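You operate a simulated robot arm through the tools that you are given. There is no shell and no other tool. Be economical: measure what you need, move in short steps, check, and stop when the job is done.

The job below is to be done with a simulated robot arm. You get a single attempt, and the scene is never put back.

TASK
Unplug both leads from the stage box and park the plugs.
Fine: press each tab before you pull its plug. Stand each plug in the plug rest, next to the plug of its own colour.
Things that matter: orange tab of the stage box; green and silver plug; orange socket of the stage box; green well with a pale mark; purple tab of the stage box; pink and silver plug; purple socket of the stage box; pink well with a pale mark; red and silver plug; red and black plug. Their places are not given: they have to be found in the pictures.

It is judged by the outcome, as a careful person would: the job done as asked, and still so three seconds after it is handed in. It fails if anything else is knocked over, pushed out of place, dropped, spilled or broken.

THE ROBOT
A 6-joint arm with a two-finger parallel gripper, fixed in place. Base frame: the origin is at the foot of the arm, x ahead of it, y to its left, z up. Units: mm, degrees, N and s.
Its first joint turns from -66.0 to 66.0 degrees. Payload 2.7 kg.
The TCP is the grasp point between the finger pads, 23 mm short of the fingertips. In the tool frame z runs along the fingers and y along their closing line. Largest opening 94 mm; finger width 38, thickness 10; the body of the gripper, 54 by 96 mm, starts 39 mm behind the TCP.
Orientation is that of the tool frame in the base frame, as [roll, pitch, yaw] about the fixed x, y, z axes, in that order (R = Rz(yaw) Ry(pitch) Rx(roll)). With the fingers straight down and closing along the base's y, the tool's x points along the base's -x, its y along +y and its z along -z.

THE INTERFACE
- The arm moves only by the tool send_rows. Its argument "series" is a list of rows, each an object of numbers (a shift or turn left out is 0, a gripper value left out holds the last): "tx", "ty", "tz": the shift along the base's x, y, z in mm; "rx", "ry", "rz": the turn, a rotation vector about the base's x, y, z in degrees; "jaw": the finger opening in mm, from 0 to 94. In form: [{"tx": .., "ty": .., "tz": .., "rx": .., "ry": .., "rz": .., "jaw": ..}, ...]. A call has 1 to 10 rows; each row is the pose to reach, as a shift and turn from the pose commanded when the call began. Rows are played at 5 a second. More than 50 mm and 8.6 degrees between two rows, or a gripper value outside its range, and nothing of the call is played. A pose out of reach is approached as far as the arm can. The call stops where the force on the tool passes 40 N (or 10 N more than at its start, if that is more) or the arm is blocked; 0.2 s more then pass. The fingers move at their own pace (about 45 mm/s each) and stop on an object; they squeeze with about 23 N. The grip force told is the motor's: it shows also when the fingers shut on nothing. Time passes only in rows, and 0.2 s behind the last, so rows that repeat a pose let the fingers close. It gives the time, the measured TCP pose, the force on the tool (base axes), the opening and the grip force at its end, in the units of the frame above (readings bear some noise), and new pictures: "show" is both (left out), scene, wrist or none.
- Cameras (640 x 400 px; columns grow to the right, rows downward): "scene" is fixed at [64, -430.8, 1392.7]; the picture's right is [0.85, -0.53, 0.00], its down [-0.36, -0.58, -0.73] and it looks along [0.39, 0.62, -0.68] (base axes); focal length 317 px, centre (320, 200). "wrist" rides on the gripper at [-39, 0, -44] in the tool frame; the picture's right is [0.00, -1.00, 0.00], its down [0.97, 0.00, -0.24] and it looks along [0.24, 0.00, 0.97] (tool axes); focal length 218 px, centre (320, 200).
- locate(camera, pixels): for up to 12 pixels [column, row] of the newest picture of that camera ("zoom" is the newest enlarged one), the place [x, y, z] in the base frame of the surface seen there, good to about 3 mm. No time passes.
- inspect(camera, box): a new picture of the part [left, top, right, bottom] of that camera's present view, enlarged. No time passes.
- hand_in(): hands the job in; it is judged then, once.

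Keep the steps short. Do not move on a guess: measure, check each grasp and each placing, and mend mistakes. In all there are 80 turns and 120 pictures (those below and enlarged ones count). Leave the gripper open and the arm clear of the work at the hand-in unless told otherwise, and finish with a single line.

The tools are called as name(argument=value, ...) on one line, values as JSON. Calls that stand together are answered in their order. send_rows: Moves the arm, as the interface text tells. Its arguments: {"type":"object","properties":{"series":{"type":"array"},"show":{"type":"string","enum":["both","scene","wrist","none"]}},"required":["series"]} The other tools are called the same way: locate (camera, pixels) gives the place of the surface under pixels of a picture; inspect (camera, box) takes an enlarged picture of a part of a camera's view; hand_in () hands the job in.

At the start:

```text
clock: 0.0
tcp_pos: [409.5, -152.1, 1151.9]
orientation: [-180.0, 0.0, 179.9]
force: [-0.4, -0.7, -0.7]
width: 93.9
finger_force: 0.0
```

scene: 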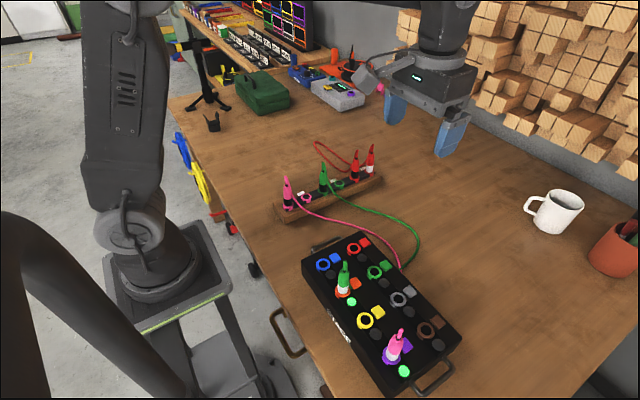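
wrist: 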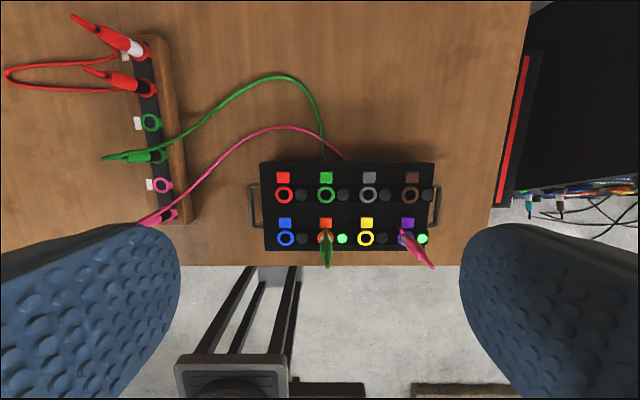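

I see the stage box with a green plug in the orange socket and a pink plug in the purple socket, and the plug rest beyond it. I'll enlarge both to look closer.

inspect(camera="scene", box=[290, 220, 470, 400])

inspect(camera="scene", box=[260, 130, 400, 230])

inspect(camera="wrist", box=[240, 150, 460, 280])

inspect(camera="wrist", box=[60, 10, 220, 240])

```text
2.22 times, centred on (380, 310) of scene
```

zoom: 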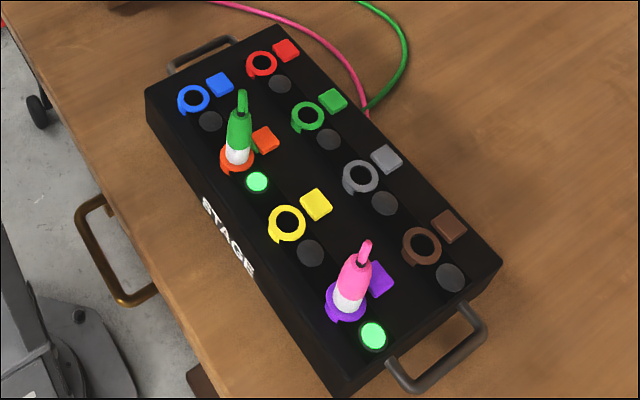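

```text
4.00 times, centred on (330, 180) of scene
```

zoom: 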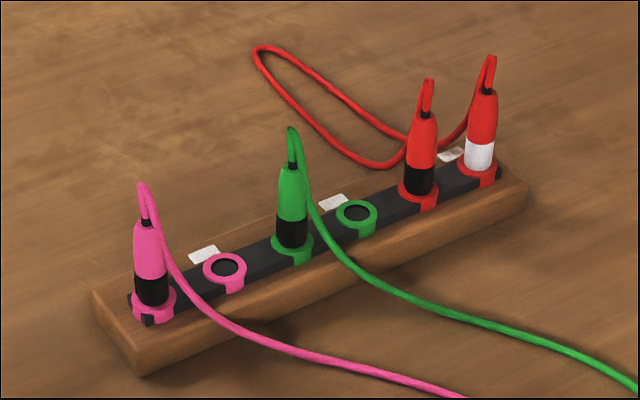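

```text
2.91 times, centred on (350, 215) of wrist
```

zoom: 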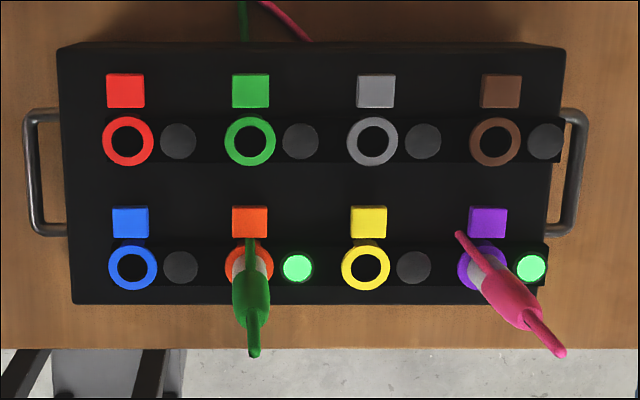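

```text
1.74 times, centred on (140, 125) of wrist
```

zoom: 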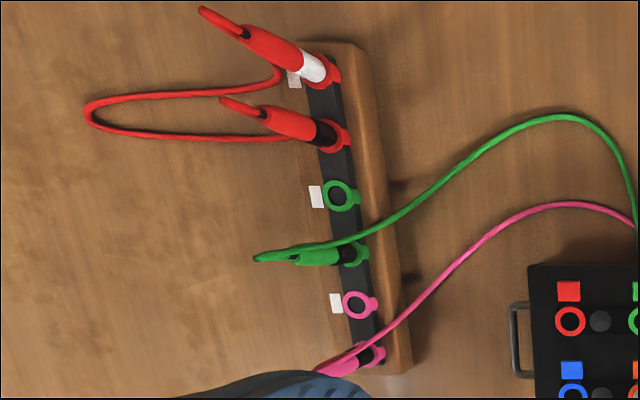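

I'll measure the wells in the newest zoom (wrist, the rest), and the box parts in the wrist picture.

locate(camera="zoom", pixels=[[360, 293], [360, 317], [347, 305], [372, 301], [341, 183], [341, 208], [328, 196], [354, 194], [334, 302], [316, 196], [372, 355], [345, 250]])

inspect(camera="wrist", box=[290, 205, 440, 275])

```text
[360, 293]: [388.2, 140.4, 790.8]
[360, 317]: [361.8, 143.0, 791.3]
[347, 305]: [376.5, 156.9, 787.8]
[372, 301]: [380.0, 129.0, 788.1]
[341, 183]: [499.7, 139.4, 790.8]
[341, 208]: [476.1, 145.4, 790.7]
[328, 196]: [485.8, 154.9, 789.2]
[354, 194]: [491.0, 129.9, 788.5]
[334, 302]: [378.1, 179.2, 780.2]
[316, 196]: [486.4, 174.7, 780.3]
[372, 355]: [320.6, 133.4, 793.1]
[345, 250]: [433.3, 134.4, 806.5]
```

```text
4.27 times, centred on (365, 240) of wrist
```

zoom: 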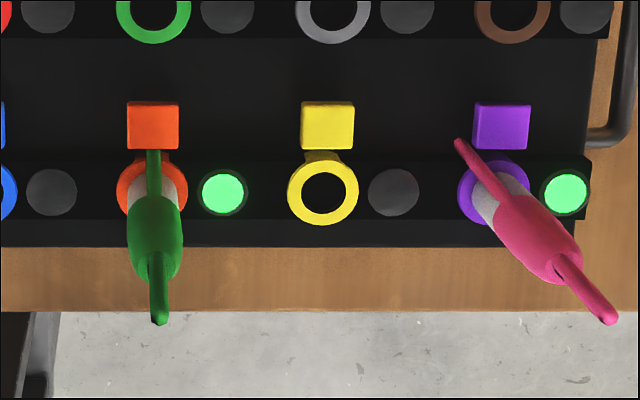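

locate(camera="zoom", pixels=[[153, 125], [130, 104], [176, 146], [502, 125], [477, 104], [529, 148], [323, 160], [323, 219], [125, 190], [465, 195], [30, 120], [600, 170]])

locate(camera="wrist", pixels=[[325, 234], [327, 248], [330, 262], [407, 237], [418, 249], [430, 263], [220, 120], [180, 120], [60, 120], [131, 154], [145, 155], [172, 212]])

inspect(camera="scene", box=[320, 250, 420, 312])

```text
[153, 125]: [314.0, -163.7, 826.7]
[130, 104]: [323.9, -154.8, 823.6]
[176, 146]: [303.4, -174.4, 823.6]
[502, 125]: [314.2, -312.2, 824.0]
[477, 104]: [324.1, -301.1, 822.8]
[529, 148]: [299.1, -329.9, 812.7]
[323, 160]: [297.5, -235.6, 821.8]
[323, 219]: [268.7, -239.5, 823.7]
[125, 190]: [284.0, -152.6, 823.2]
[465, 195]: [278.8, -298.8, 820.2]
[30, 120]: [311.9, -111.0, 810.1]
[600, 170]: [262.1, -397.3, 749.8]
```

```text
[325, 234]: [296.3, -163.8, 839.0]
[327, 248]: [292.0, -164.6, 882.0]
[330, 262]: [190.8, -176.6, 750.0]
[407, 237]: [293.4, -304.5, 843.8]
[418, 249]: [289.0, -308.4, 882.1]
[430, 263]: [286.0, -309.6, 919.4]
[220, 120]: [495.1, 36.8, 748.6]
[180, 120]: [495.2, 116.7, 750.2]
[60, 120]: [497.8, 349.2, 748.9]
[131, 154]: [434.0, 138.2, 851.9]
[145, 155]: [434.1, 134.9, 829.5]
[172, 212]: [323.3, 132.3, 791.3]
```

```text
6.40 times, centred on (370, 281) of scene
```

zoom: 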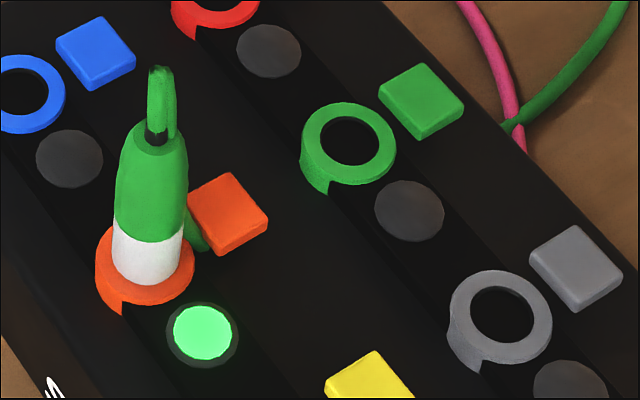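

Table is at z≈750, tabs top ≈825, wells ≈790. Next I'll measure the green plug's edges, its height, and the leads near the wells.

locate(camera="zoom", pixels=[[160, 72], [160, 100], [155, 135], [152, 150], [118, 190], [184, 190], [150, 190], [148, 238], [148, 270], [200, 240], [312, 150], [340, 112]])

inspect(camera="scene", box=[370, 320, 440, 384])

```text
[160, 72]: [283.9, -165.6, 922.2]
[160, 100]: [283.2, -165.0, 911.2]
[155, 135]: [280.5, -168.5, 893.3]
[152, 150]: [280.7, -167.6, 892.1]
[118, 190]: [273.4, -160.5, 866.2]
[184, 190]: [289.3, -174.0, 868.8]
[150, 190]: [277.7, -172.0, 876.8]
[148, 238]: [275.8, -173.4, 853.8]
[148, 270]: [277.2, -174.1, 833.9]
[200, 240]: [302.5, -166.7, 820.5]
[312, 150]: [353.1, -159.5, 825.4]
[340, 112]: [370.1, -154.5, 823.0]
```

```text
6.25 times, centred on (405, 352) of scene
```

zoom: 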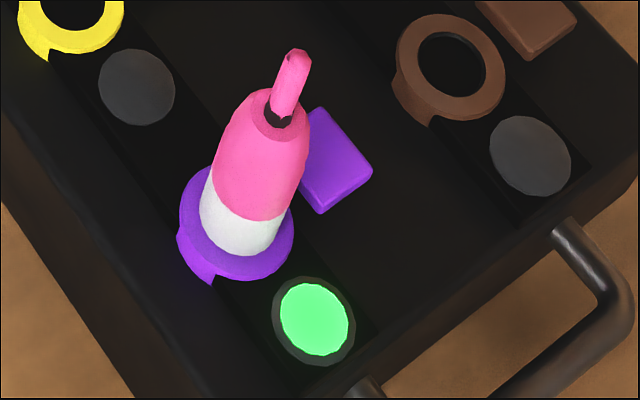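

locate(camera="zoom", pixels=[[300, 58], [290, 95], [272, 125], [228, 140], [302, 165], [262, 170], [240, 245], [335, 165], [320, 115], [365, 172], [320, 208], [400, 85]])

inspect(camera="scene", box=[270, 145, 360, 215])

```text
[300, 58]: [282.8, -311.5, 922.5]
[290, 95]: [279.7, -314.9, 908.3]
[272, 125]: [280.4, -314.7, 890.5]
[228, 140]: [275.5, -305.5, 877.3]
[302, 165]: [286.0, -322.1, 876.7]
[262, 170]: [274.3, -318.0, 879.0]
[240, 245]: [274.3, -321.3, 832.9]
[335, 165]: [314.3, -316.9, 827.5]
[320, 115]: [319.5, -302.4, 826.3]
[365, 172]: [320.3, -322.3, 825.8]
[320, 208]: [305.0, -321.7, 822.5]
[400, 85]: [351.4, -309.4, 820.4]
```

```text
5.71 times, centred on (315, 180) of scene
```

zoom: 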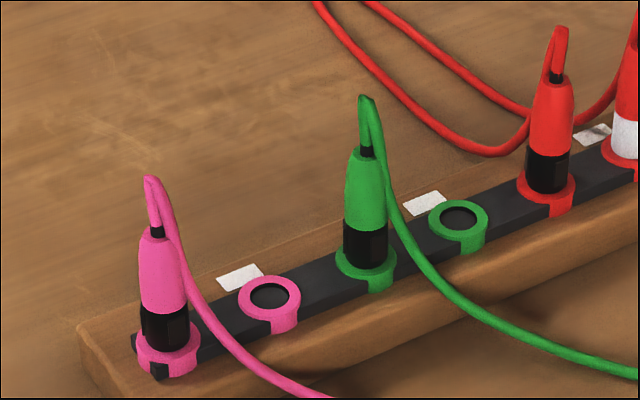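

locate(camera="zoom", pixels=[[180, 262], [195, 305], [225, 348], [270, 378], [385, 165], [402, 217], [430, 270], [480, 315], [152, 178], [367, 98], [269, 294], [458, 217]])

```text
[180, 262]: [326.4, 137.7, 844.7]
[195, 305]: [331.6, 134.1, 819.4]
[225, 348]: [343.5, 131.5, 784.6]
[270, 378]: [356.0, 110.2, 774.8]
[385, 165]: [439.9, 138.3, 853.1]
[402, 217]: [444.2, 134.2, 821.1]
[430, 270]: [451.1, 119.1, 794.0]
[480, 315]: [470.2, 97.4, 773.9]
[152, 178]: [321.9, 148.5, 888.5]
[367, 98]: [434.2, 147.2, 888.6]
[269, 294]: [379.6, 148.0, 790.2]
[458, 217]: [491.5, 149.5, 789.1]
```

Green plug axis is about (282,-164), top of its tail 922; orange tab is about (314,-164,825). I'll close the gripper and come above the orange tab, offset to x=325 so that the palm clears the plug.

send_rows(series=[{"tx": -20, "ty": -3, "tz": -40, "jaw": 0}, {"tx": -40, "ty": -6, "tz": -80}, {"tx": -60, "ty": -9, "tz": -120}, {"tx": -80, "ty": -12, "tz": -150}, {"tx": -84.5, "ty": -12, "tz": -190}, {"tx": -84.5, "ty": -12, "tz": -220}, {"tx": -84.5, "ty": -12, "tz": -220}])

```text
clock: 1.6
tcp_pos: [323.0, -163.0, 934.0]
orientation: [-180.0, 0.1, 179.9]
force: [-0.1, 0.4, 0.8]
width: 0.1
finger_force: 23.1
```

scene: 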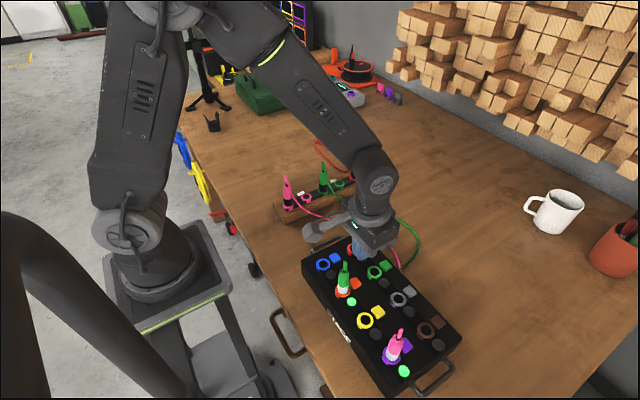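
wrist: 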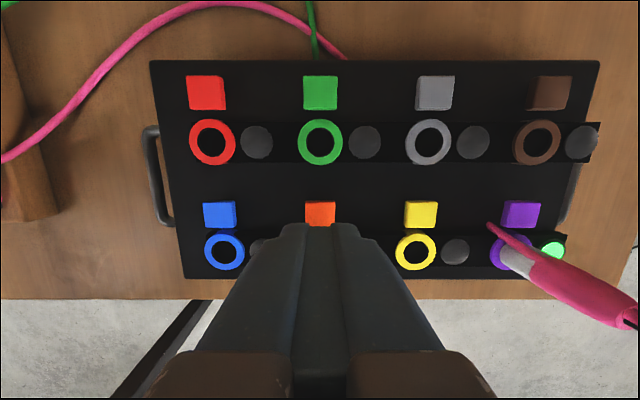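

I'm above the tab. Going down to just over it (tips ≈832).

send_rows(series=[{"tx": 2, "tz": -40}, {"tx": 2, "tz": -70}, {"tx": 2, "tz": -79}, {"tx": 2, "tz": -79}])

inspect(camera="scene", box=[310, 220, 430, 310])

```text
clock: 2.6
tcp_pos: [326.0, -163.6, 853.5]
orientation: [-180.0, 0.1, -180.0]
force: [-0.6, -0.4, -0.1]
width: 0.1
finger_force: 23.1
```

scene: 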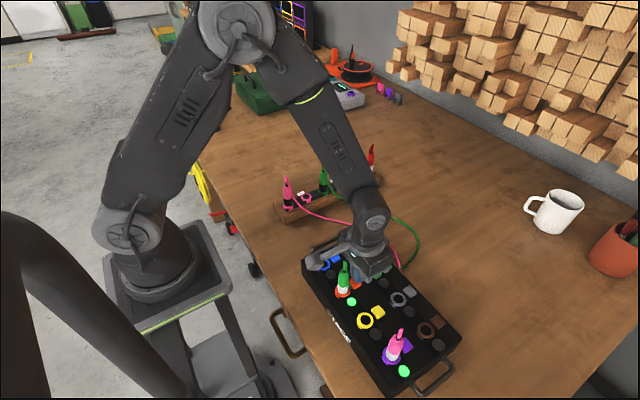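
wrist: 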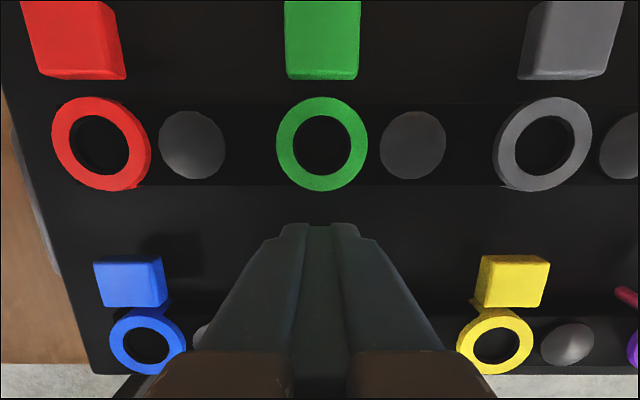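

```text
4.44 times, centred on (370, 265) of scene
```

zoom: 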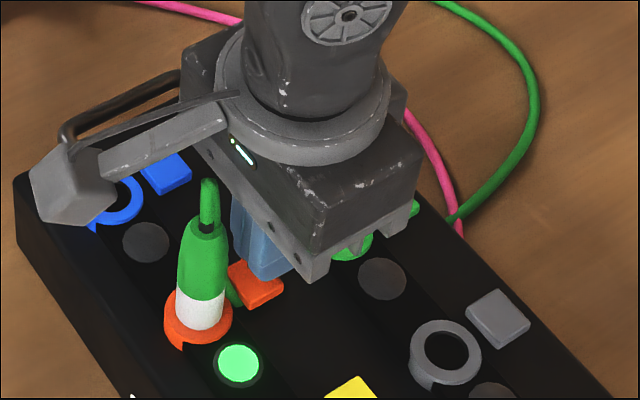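

Something sticks out of the gripper on the left (a bracket at zoom (70,185)). I'll measure where it is so it doesn't touch anything.

locate(camera="zoom", pixels=[[40, 185], [68, 215], [75, 160], [100, 205], [130, 165], [210, 115], [310, 275], [320, 210], [410, 160], [250, 285], [290, 265], [208, 185]])

```text
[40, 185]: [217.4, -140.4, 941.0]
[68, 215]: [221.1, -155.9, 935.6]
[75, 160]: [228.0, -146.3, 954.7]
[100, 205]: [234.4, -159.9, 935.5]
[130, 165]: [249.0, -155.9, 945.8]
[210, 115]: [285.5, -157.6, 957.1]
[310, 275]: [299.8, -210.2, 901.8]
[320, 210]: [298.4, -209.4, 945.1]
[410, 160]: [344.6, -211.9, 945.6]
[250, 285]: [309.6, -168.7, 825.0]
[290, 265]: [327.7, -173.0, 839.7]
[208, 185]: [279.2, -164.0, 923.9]
```

locate(camera="zoom", pixels=[[225, 125], [200, 142], [170, 155], [140, 170], [108, 178], [100, 160], [150, 132], [210, 106], [222, 115], [118, 190], [95, 215], [60, 150]])

inspect(camera="scene", box=[300, 230, 370, 280])

```text
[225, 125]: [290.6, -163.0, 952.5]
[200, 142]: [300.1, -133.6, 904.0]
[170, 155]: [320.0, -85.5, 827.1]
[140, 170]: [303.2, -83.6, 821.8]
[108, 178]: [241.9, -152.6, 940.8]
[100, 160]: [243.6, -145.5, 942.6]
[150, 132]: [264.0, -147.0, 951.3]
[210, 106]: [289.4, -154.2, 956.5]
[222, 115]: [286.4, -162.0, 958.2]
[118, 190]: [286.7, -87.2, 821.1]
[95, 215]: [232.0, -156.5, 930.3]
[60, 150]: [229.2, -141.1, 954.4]
```

```text
8.00 times, centred on (335, 255) of scene
```

zoom: 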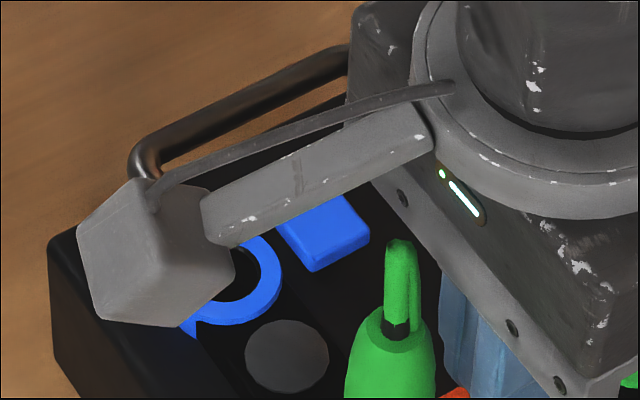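

locate(camera="zoom", pixels=[[240, 240], [300, 212], [350, 190], [400, 167], [428, 153], [225, 215], [320, 165], [420, 120], [399, 242], [230, 275], [190, 322], [100, 312]])

```text
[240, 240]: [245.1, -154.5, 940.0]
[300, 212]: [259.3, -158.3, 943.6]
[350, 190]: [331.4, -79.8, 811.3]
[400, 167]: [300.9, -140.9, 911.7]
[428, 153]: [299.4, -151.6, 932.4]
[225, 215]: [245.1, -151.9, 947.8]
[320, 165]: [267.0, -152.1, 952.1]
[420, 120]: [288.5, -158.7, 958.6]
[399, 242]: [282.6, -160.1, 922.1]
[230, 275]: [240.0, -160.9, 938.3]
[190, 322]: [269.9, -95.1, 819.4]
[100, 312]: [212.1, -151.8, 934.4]
```

The bar's underside is ≈86 mm above the TCP, so about 5 mm clear of the tail at full press. I press down slowly.

send_rows(series=[{"tz": -3}, {"tz": -5}, {"tz": -6}, {"tz": -7}, {"tz": -7}], show="none")

inspect(camera="scene", box=[320, 240, 400, 310])

```text
clock: 3.8
tcp_pos: [327.3, -163.9, 846.8]
orientation: [180.0, 0.0, 180.0]
force: [-0.6, 1.2, 1.5]
width: 0.4
finger_force: 23.1
```

```text
5.71 times, centred on (360, 275) of scene
```

zoom: 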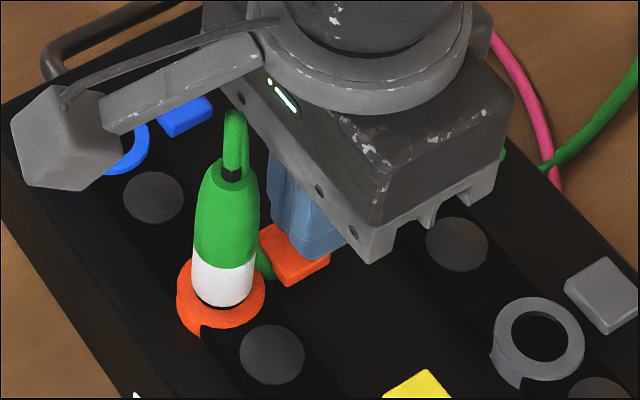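

The lamp at zoom (272,355) went dark: the orange latch is released. I go up, open, and come over the green plug.

send_rows(series=[{"tz": 45}, {"tz": 90, "jaw": 50}, {"tz": 120}, {"tx": -45, "tz": 120}, {"tx": -45, "tz": 120}])

inspect(camera="scene", box=[300, 200, 420, 310])

```text
clock: 5.0
tcp_pos: [281.8, -165.9, 965.1]
orientation: [-180.0, 0.0, -180.0]
force: [-0.1, 0.9, 0.0]
width: 50.1
finger_force: 0.1
```

scene: 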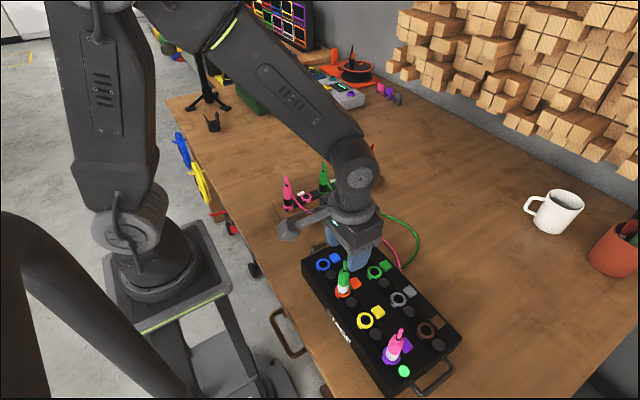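
wrist: 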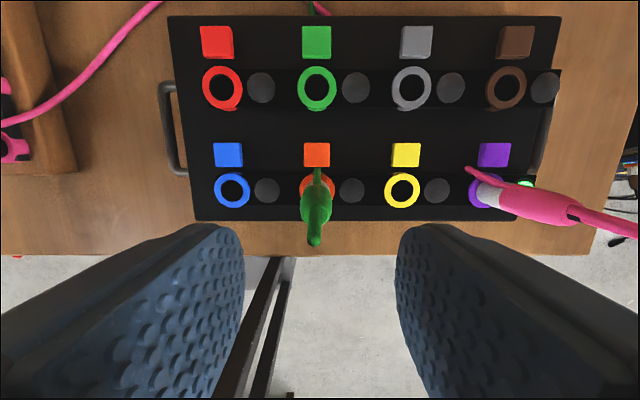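

```text
3.64 times, centred on (360, 255) of scene
```

zoom: 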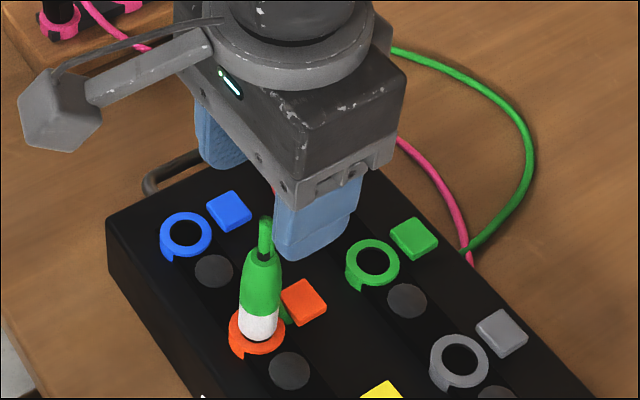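

Plug is centred between the fingers. I lower to TCP z≈890 so the palm stays above the tail (≈925), then close.

send_rows(series=[{"tz": -40}, {"tz": -65}, {"tz": -76}, {"tz": -76, "jaw": 35}])

inspect(camera="scene", box=[310, 220, 410, 310])

```text
clock: 6.0
tcp_pos: [280.5, -164.7, 888.6]
orientation: [180.0, -0.1, 180.0]
force: [-0.9, 0.8, 0.0]
width: 34.9
finger_force: 0.1
```

scene: 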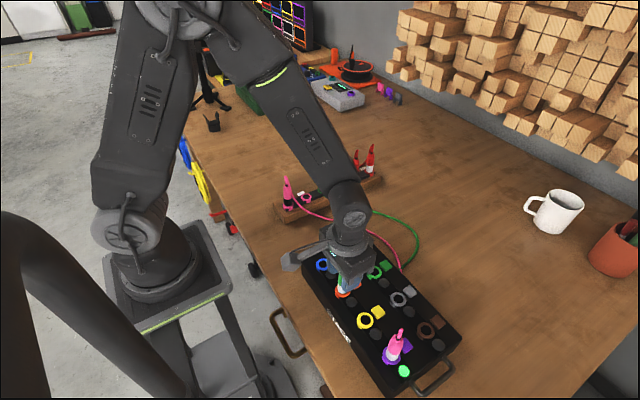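
wrist: 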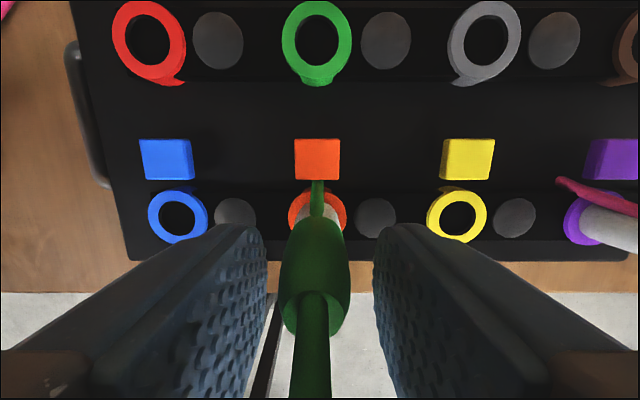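

```text
4.44 times, centred on (360, 265) of scene
```

zoom: 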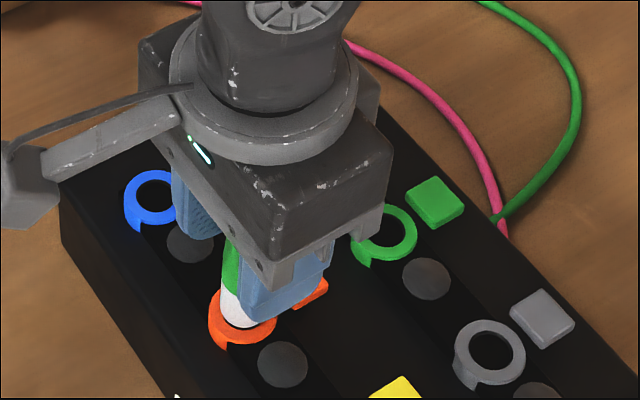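

Body of the plug is between the pads. Closing.

send_rows(series=[{"jaw": 15}, {"jaw": 15}, {"jaw": 15}], show="wrist")

```text
clock: 6.8
tcp_pos: [281.6, -164.5, 889.4]
orientation: [-180.0, 0.0, 179.9]
force: [-1.0, 8.1, -0.1]
width: 20.1
finger_force: 23.1
```

wrist: 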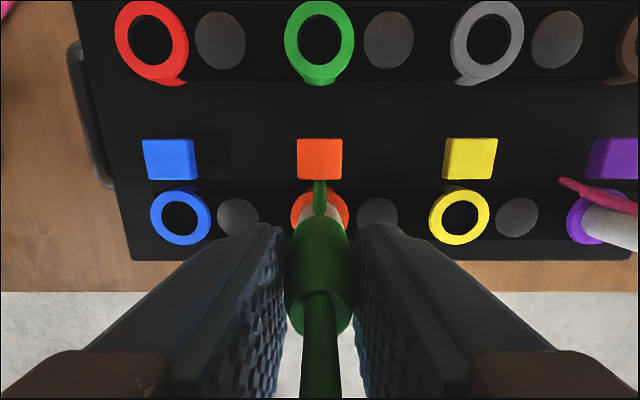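

Gripped (width 20.1). The force reads 8 N along +y, so I shift 1 mm that way and pull up a little first.

send_rows(series=[{"ty": 1}, {"ty": 1, "tz": 5}, {"ty": 1, "tz": 12}, {"ty": 1, "tz": 20}], show="none")

inspect(camera="scene", box=[310, 220, 410, 310])

```text
clock: 7.8
tcp_pos: [282.1, -165.1, 911.6]
orientation: [179.9, 0.0, 180.0]
force: [0.5, 0.3, -0.8]
width: 19.9
finger_force: 23.3
```

```text
4.44 times, centred on (360, 265) of scene
```

zoom: 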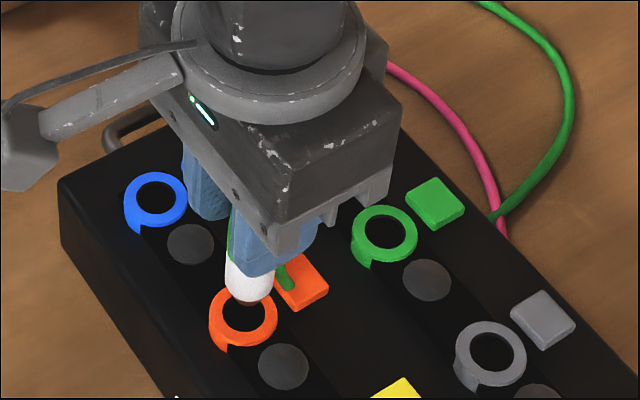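

The plug is sliding out freely. I lift it 100 mm more and look.

send_rows(series=[{"tz": 30}, {"tz": 65}, {"tz": 100}, {"tz": 100}])

inspect(camera="scene", box=[300, 180, 420, 310])

```text
clock: 8.8
tcp_pos: [281.4, -160.4, 1010.0]
orientation: [-180.0, 0.1, -180.0]
force: [0.2, 0.8, -0.8]
width: 20.1
finger_force: 23.0
```

scene: 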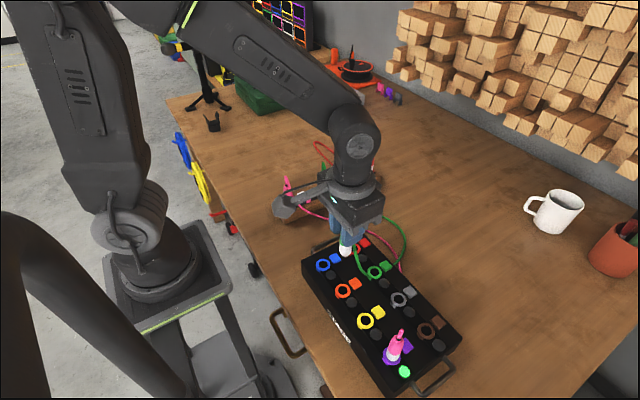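
wrist: 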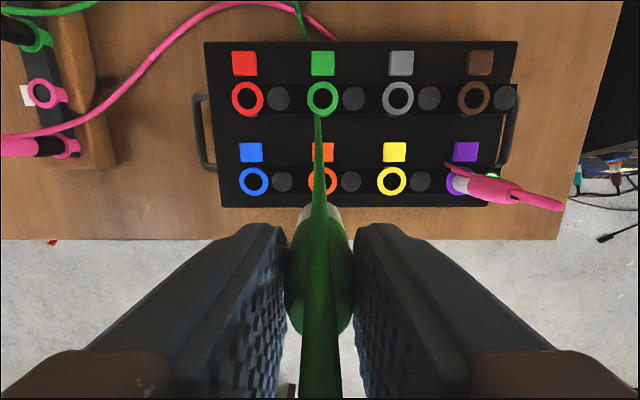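

```text
3.08 times, centred on (360, 245) of scene
```

zoom: 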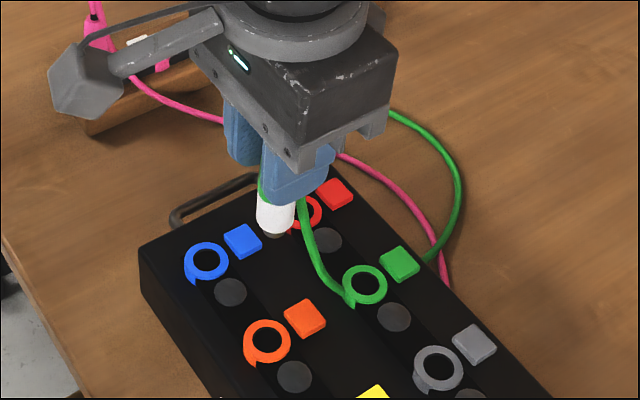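

The plug is fully out and hangs straight. Next I carry it high to above the green pale-marked well at about (488,142).

locate(camera="zoom", pixels=[[275, 218], [275, 233]])

send_rows(series=[{"tx": 23, "ty": 34}, {"tx": 46, "ty": 68}, {"tx": 69, "ty": 102}, {"tx": 92, "ty": 136}, {"tx": 115, "ty": 170}, {"tx": 138, "ty": 204}, {"tx": 161, "ty": 238}, {"tx": 184, "ty": 272}, {"tx": 206, "ty": 305}, {"tx": 206, "ty": 305}])

inspect(camera="scene", box=[260, 100, 400, 230])

inspect(camera="wrist", box=[220, 100, 420, 240])

```text
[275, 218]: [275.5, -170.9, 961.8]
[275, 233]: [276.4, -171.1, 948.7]
```

```text
clock: 11.0
tcp_pos: [491.1, 139.9, 1009.4]
orientation: [-180.0, 0.0, 180.0]
force: [-1.2, -0.2, -0.2]
width: 19.9
finger_force: 23.3
```

scene: 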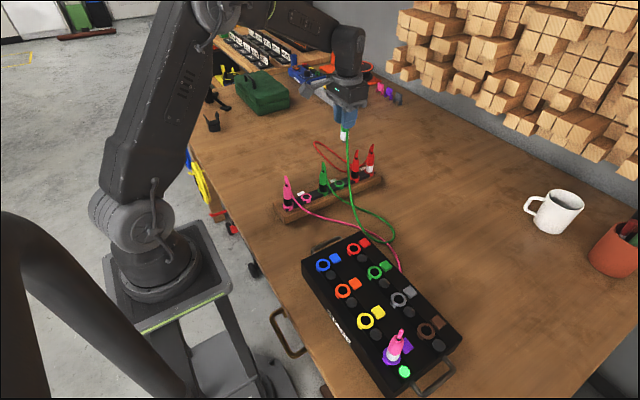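
wrist: 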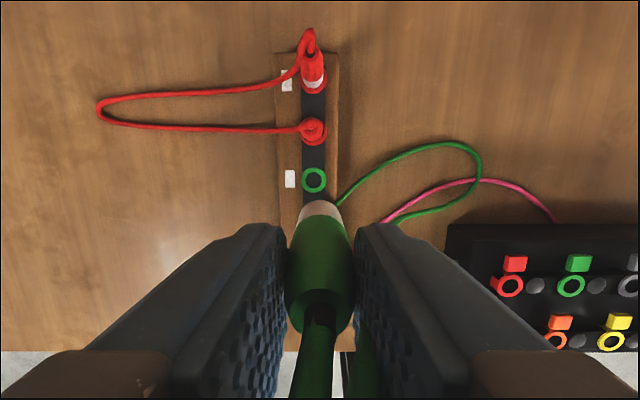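

```text
3.08 times, centred on (330, 165) of scene
```

zoom: 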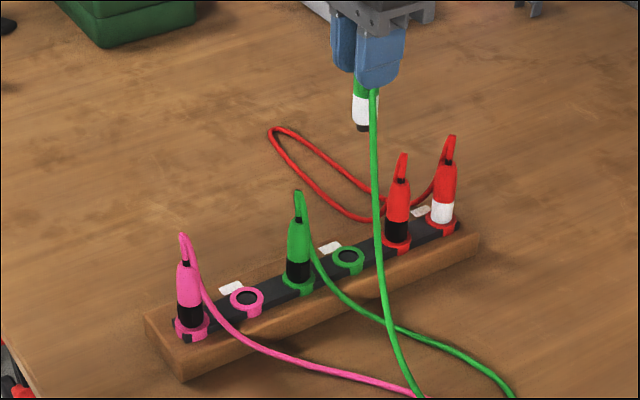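

```text
2.86 times, centred on (320, 170) of wrist
```

zoom: 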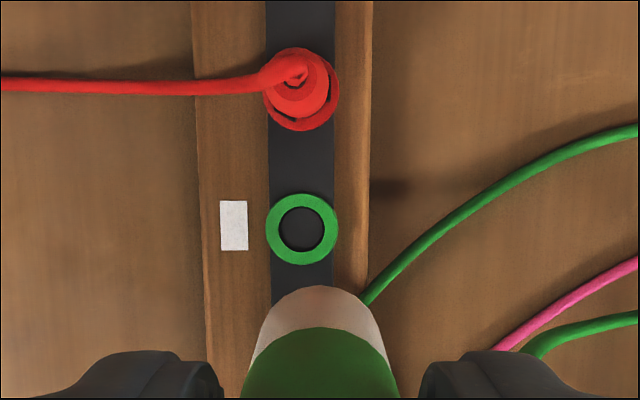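

I see the green well's ring centred at zoom (302,229). Measuring its edges.

locate(camera="zoom", pixels=[[302, 199], [302, 259], [271, 229], [332, 229], [280, 207], [323, 207], [280, 251], [323, 251], [301, 229], [301, 300], [310, 340]])

```text
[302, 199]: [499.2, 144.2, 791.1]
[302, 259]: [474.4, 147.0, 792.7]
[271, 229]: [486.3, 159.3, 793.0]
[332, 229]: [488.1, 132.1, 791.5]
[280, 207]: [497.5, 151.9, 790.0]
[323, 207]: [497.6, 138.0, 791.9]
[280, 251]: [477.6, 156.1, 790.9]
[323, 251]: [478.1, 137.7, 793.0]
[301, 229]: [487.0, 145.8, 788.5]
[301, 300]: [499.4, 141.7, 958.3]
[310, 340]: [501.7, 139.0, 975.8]
```

By the wrist view geometry (ring at column 313.7, plug at 319.5) the well is about 6–7 mm further along +y than the plug. I shift +6 in y, lower 100 mm and check again.

send_rows(series=[{"tx": -1, "ty": 6}, {"tx": -1, "ty": 6, "tz": -40}, {"tx": -1, "ty": 6, "tz": -80}, {"tx": -1, "ty": 6, "tz": -100}, {"tx": -1, "ty": 6, "tz": -100}])

inspect(camera="wrist", box=[220, 100, 420, 240])

inspect(camera="scene", box=[300, 130, 380, 200])

```text
clock: 12.2
tcp_pos: [486.0, 145.3, 908.6]
orientation: [180.0, 0.0, -180.0]
force: [-0.2, -0.3, -0.5]
width: 20.4
finger_force: 23.2
```

scene: 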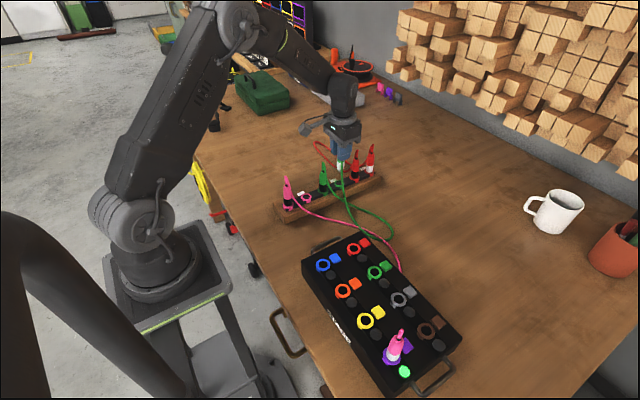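
wrist: 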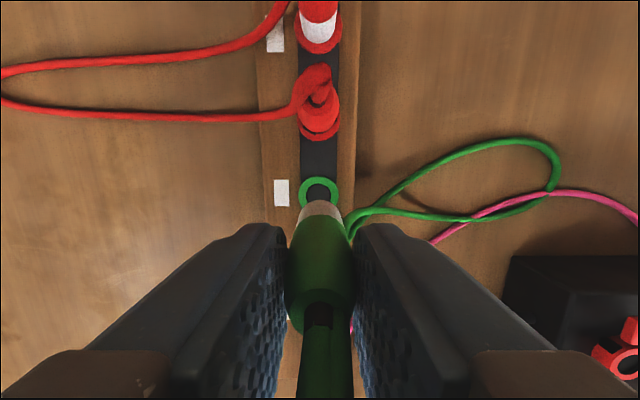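

```text
2.86 times, centred on (320, 170) of wrist
```

zoom: 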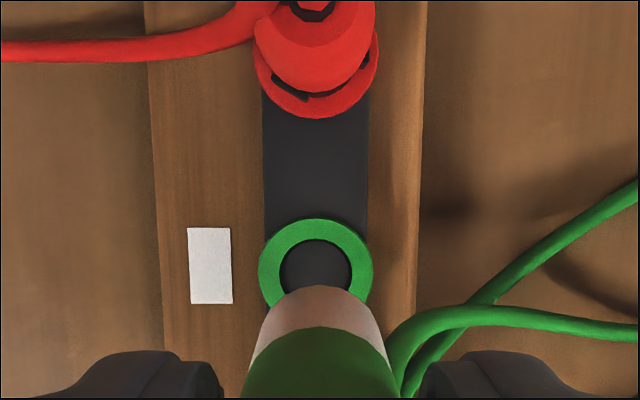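

```text
5.71 times, centred on (340, 165) of scene
```

zoom: 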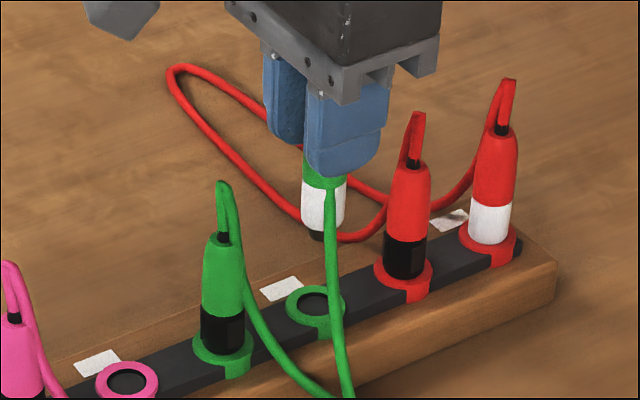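

Nearly aligned. I compare plug and wells in the scene camera, using the parked plugs to calibrate.

locate(camera="zoom", pixels=[[324, 195], [324, 205], [318, 215], [222, 325], [222, 335], [222, 345], [404, 255], [404, 265], [488, 215], [488, 225], [315, 285], [316, 316]])

locate(camera="zoom", pixels=[[290, 303], [341, 303], [302, 290], [332, 290], [298, 316], [335, 316], [315, 302], [318, 235], [208, 275], [236, 275], [222, 275], [222, 285]])

```text
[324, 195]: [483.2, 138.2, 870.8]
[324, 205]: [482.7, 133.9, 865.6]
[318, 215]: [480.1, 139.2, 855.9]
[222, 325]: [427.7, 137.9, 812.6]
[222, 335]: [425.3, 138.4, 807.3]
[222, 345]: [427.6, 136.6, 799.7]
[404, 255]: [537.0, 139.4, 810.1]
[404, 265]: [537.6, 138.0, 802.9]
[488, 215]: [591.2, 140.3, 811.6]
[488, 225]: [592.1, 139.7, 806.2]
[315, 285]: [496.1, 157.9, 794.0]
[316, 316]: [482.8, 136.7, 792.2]
```

```text
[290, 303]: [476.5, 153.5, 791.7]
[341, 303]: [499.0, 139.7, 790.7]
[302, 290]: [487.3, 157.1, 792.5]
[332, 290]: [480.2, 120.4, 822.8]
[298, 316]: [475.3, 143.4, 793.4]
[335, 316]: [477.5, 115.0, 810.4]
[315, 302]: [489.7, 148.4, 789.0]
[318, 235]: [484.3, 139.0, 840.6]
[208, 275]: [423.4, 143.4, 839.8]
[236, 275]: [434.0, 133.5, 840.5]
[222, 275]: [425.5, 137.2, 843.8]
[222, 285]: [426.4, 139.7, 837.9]
```

Calibrated: well axis ≈ (487.4, 146.5), plug ≈ (487.3, 145.6). I shift +1 in y and lower until the tip is just above the well.

send_rows(series=[{"ty": 1, "tz": -20}, {"ty": 1, "tz": -36}, {"ty": 1, "tz": -40}, {"ty": 1, "tz": -40}], show="wrist")

inspect(camera="scene", box=[310, 140, 370, 200])

```text
clock: 13.2
tcp_pos: [484.8, 148.5, 869.6]
orientation: [-179.9, 0.1, -179.9]
force: [0.0, 0.1, -0.6]
width: 20.1
finger_force: 23.2
```

wrist: 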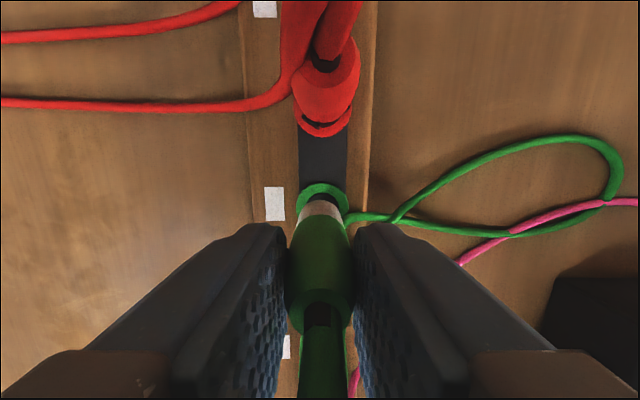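

```text
6.67 times, centred on (340, 170) of scene
```

zoom: 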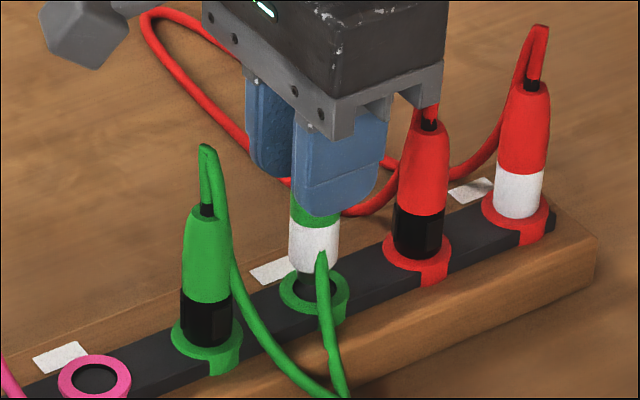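

Plug and ring are in line in both views (wrist ≈321, scene zoom ≈314). I lower in small steps, watching the force.

send_rows(series=[{"tz": -3}, {"tz": -6}, {"tz": -9}, {"tz": -11}, {"tz": -11}], show="wrist")

inspect(camera="scene", box=[310, 140, 370, 200])

```text
clock: 14.4
tcp_pos: [486.7, 148.3, 858.9]
orientation: [-180.0, 0.0, -180.0]
force: [-0.2, -0.1, -0.4]
width: 20.2
finger_force: 22.7
```

wrist: 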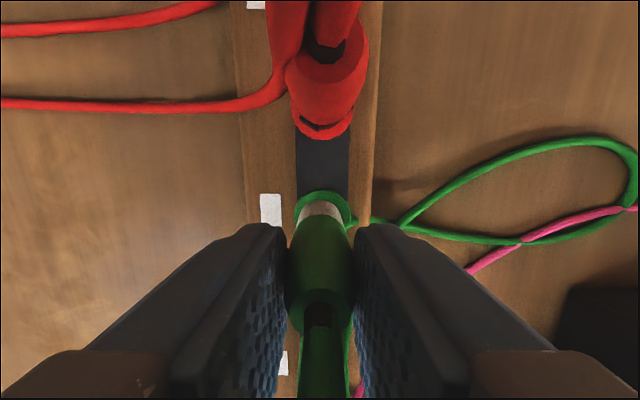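

```text
6.67 times, centred on (340, 170) of scene
```

zoom: 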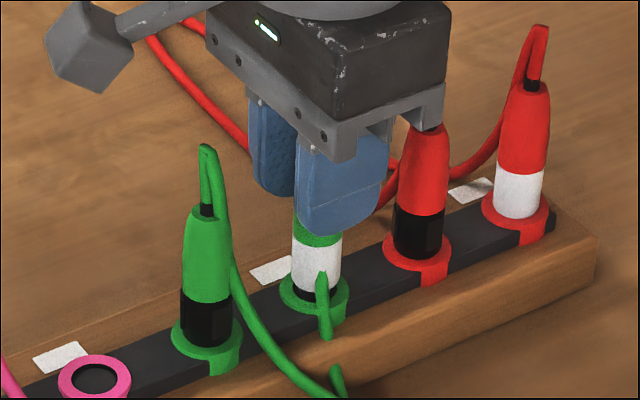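

The black tip is in the well with no force. I continue down until it seats.

send_rows(series=[{"tz": -2}, {"tz": -4}, {"tz": -6}, {"tz": -7}, {"tz": -8}, {"tz": -8}], show="wrist")

inspect(camera="scene", box=[310, 140, 370, 200])

```text
clock: 15.8
tcp_pos: [486.9, 149.6, 853.0]
orientation: [180.0, 0.3, -179.9]
force: [-5.4, -1.1, 18.3]
width: 20.1
finger_force: 22.8
```

wrist: 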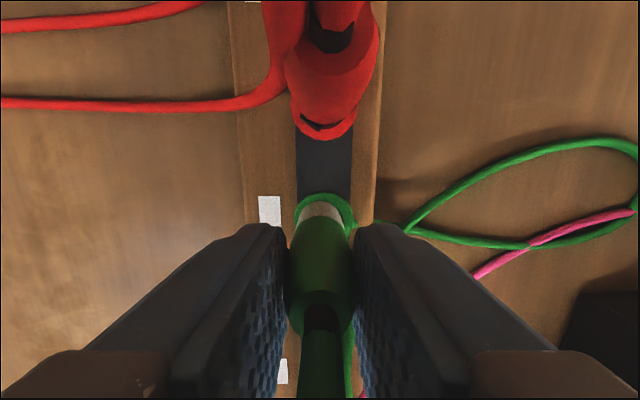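

```text
6.67 times, centred on (340, 170) of scene
```

zoom: 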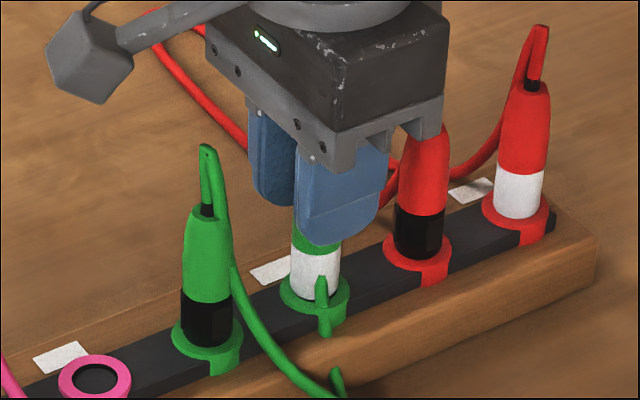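

Force 18 N at TCP 853, which matches the expected seated height. I ease off 2 mm and open a bit, then check.

send_rows(series=[{"tz": 2}, {"tz": 2, "jaw": 36}, {"tz": 2, "jaw": 36}, {"tz": 2, "jaw": 36}], show="wrist")

inspect(camera="scene", box=[310, 140, 370, 200])

```text
clock: 16.8
tcp_pos: [486.5, 148.3, 854.4]
orientation: [180.0, 0.0, -179.9]
force: [0.3, 0.6, 0.1]
width: 36.0
finger_force: 0.1
```

wrist: 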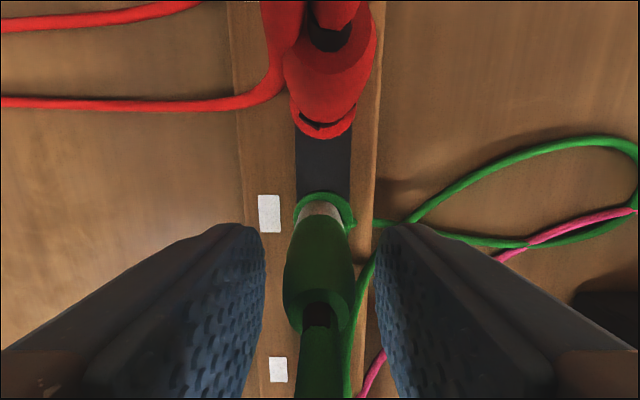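

```text
6.67 times, centred on (340, 170) of scene
```

zoom: 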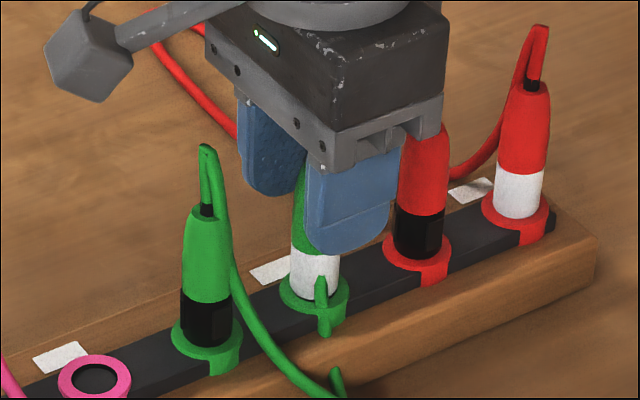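

It stands upright. I rise straight up slowly and check that the lead does not catch.

send_rows(series=[{"tz": 15}, {"tz": 30}, {"tz": 60}, {"tz": 100}, {"tz": 140}, {"tz": 140}])

inspect(camera="scene", box=[265, 140, 385, 230])

```text
clock: 18.2
tcp_pos: [486.0, 146.2, 995.6]
orientation: [179.9, 0.0, 180.0]
force: [0.1, -0.6, 0.2]
width: 35.9
finger_force: 0.1
```

scene: 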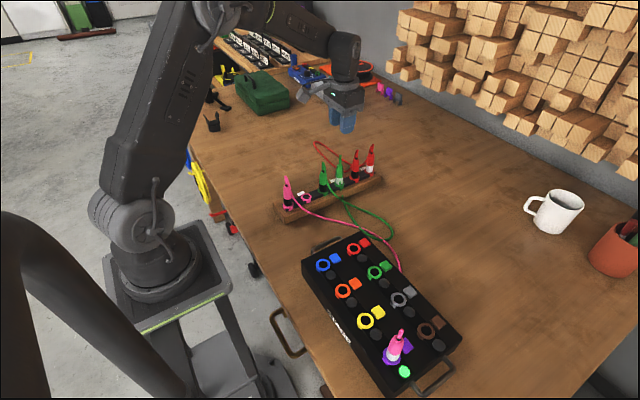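
wrist: 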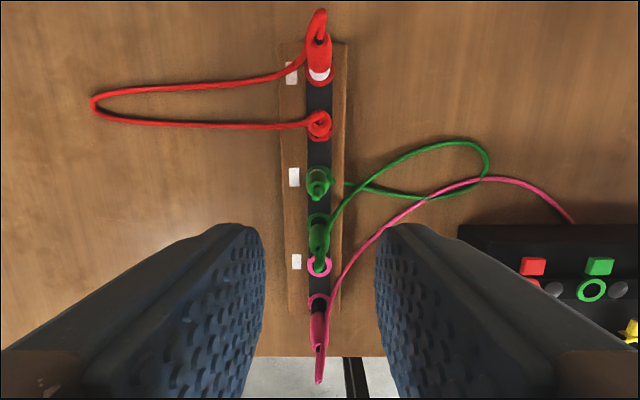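

```text
4.44 times, centred on (325, 185) of scene
```

zoom: 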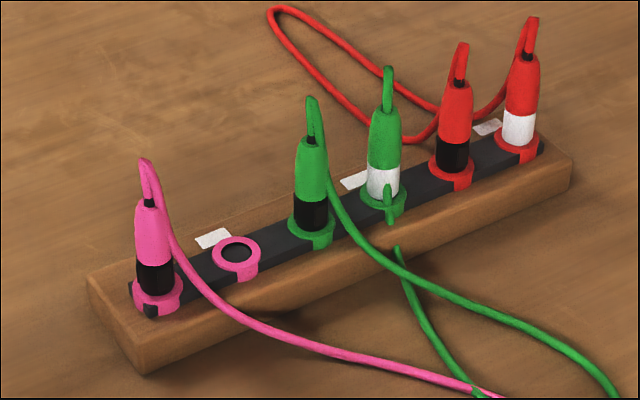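

Green is parked well beside its mate. Now I travel toward the purple tab (314,-312), closing the gripper on the way.

send_rows(series=[{"tx": -16, "ty": -46, "jaw": 0}, {"tx": -32, "ty": -92}, {"tx": -48, "ty": -138}, {"tx": -64, "ty": -184}, {"tx": -80, "ty": -230}, {"tx": -96, "ty": -276}, {"tx": -112, "ty": -322}, {"tx": -128, "ty": -368}, {"tx": -144, "ty": -414}, {"tx": -160, "ty": -461}], show="none")

send_rows(series=[{"tz": -20}, {"tz": -40}, {"tz": -40}])

inspect(camera="scene", box=[350, 280, 470, 390])

```text
clock: 20.4
tcp_pos: [324.6, -316.4, 992.6]
orientation: [-180.0, 0.0, -179.9]
force: [0.2, 0.3, -0.2]
width: 0.0
finger_force: 23.2
```

```text
clock: 21.2
tcp_pos: [327.2, -314.0, 952.1]
orientation: [179.9, 0.0, 179.8]
force: [1.1, 0.3, -0.2]
width: 0.1
finger_force: 22.8
```

scene: 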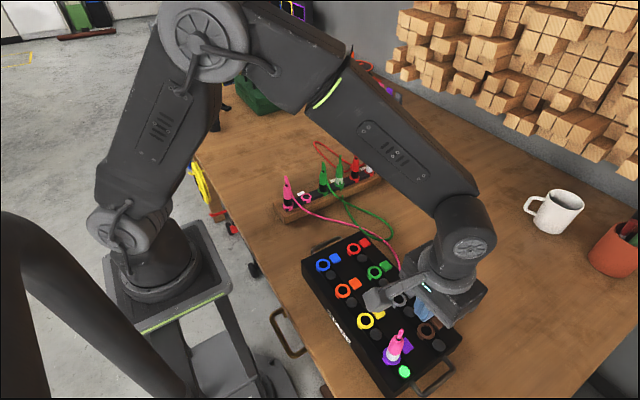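
wrist: 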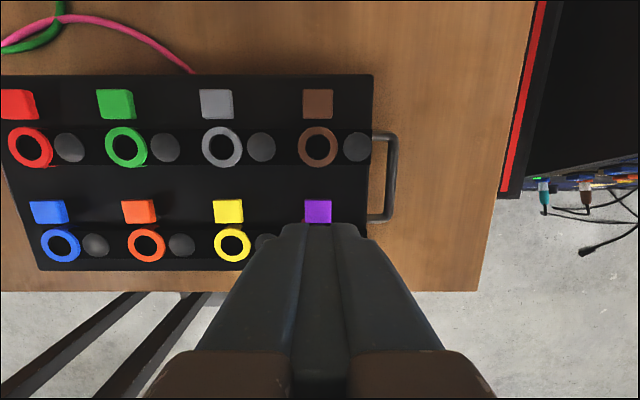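

```text
3.64 times, centred on (410, 335) of scene
```

zoom: 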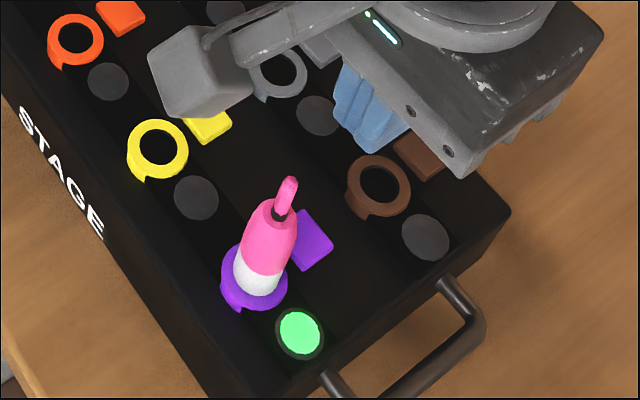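

The closed fingers are in line with the purple tab (column 318). Down and press, same heights as for orange.

send_rows(series=[{"tz": -40}, {"tz": -80}, {"tz": -98}, {"tz": -101}, {"tz": -103}, {"tz": -105}, {"tz": -106}, {"tz": -106}], show="none")

inspect(camera="scene", box=[360, 300, 450, 390])

```text
clock: 23.0
tcp_pos: [327.9, -314.1, 848.2]
orientation: [179.9, 0.0, 180.0]
force: [0.2, -0.1, -0.2]
width: 0.0
finger_force: 23.0
```

```text
4.44 times, centred on (405, 345) of scene
```

zoom: 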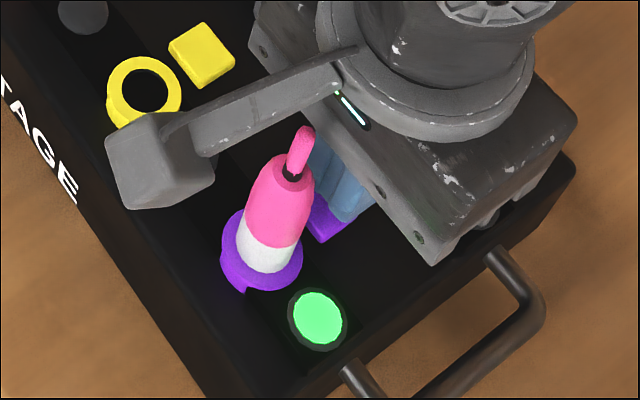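

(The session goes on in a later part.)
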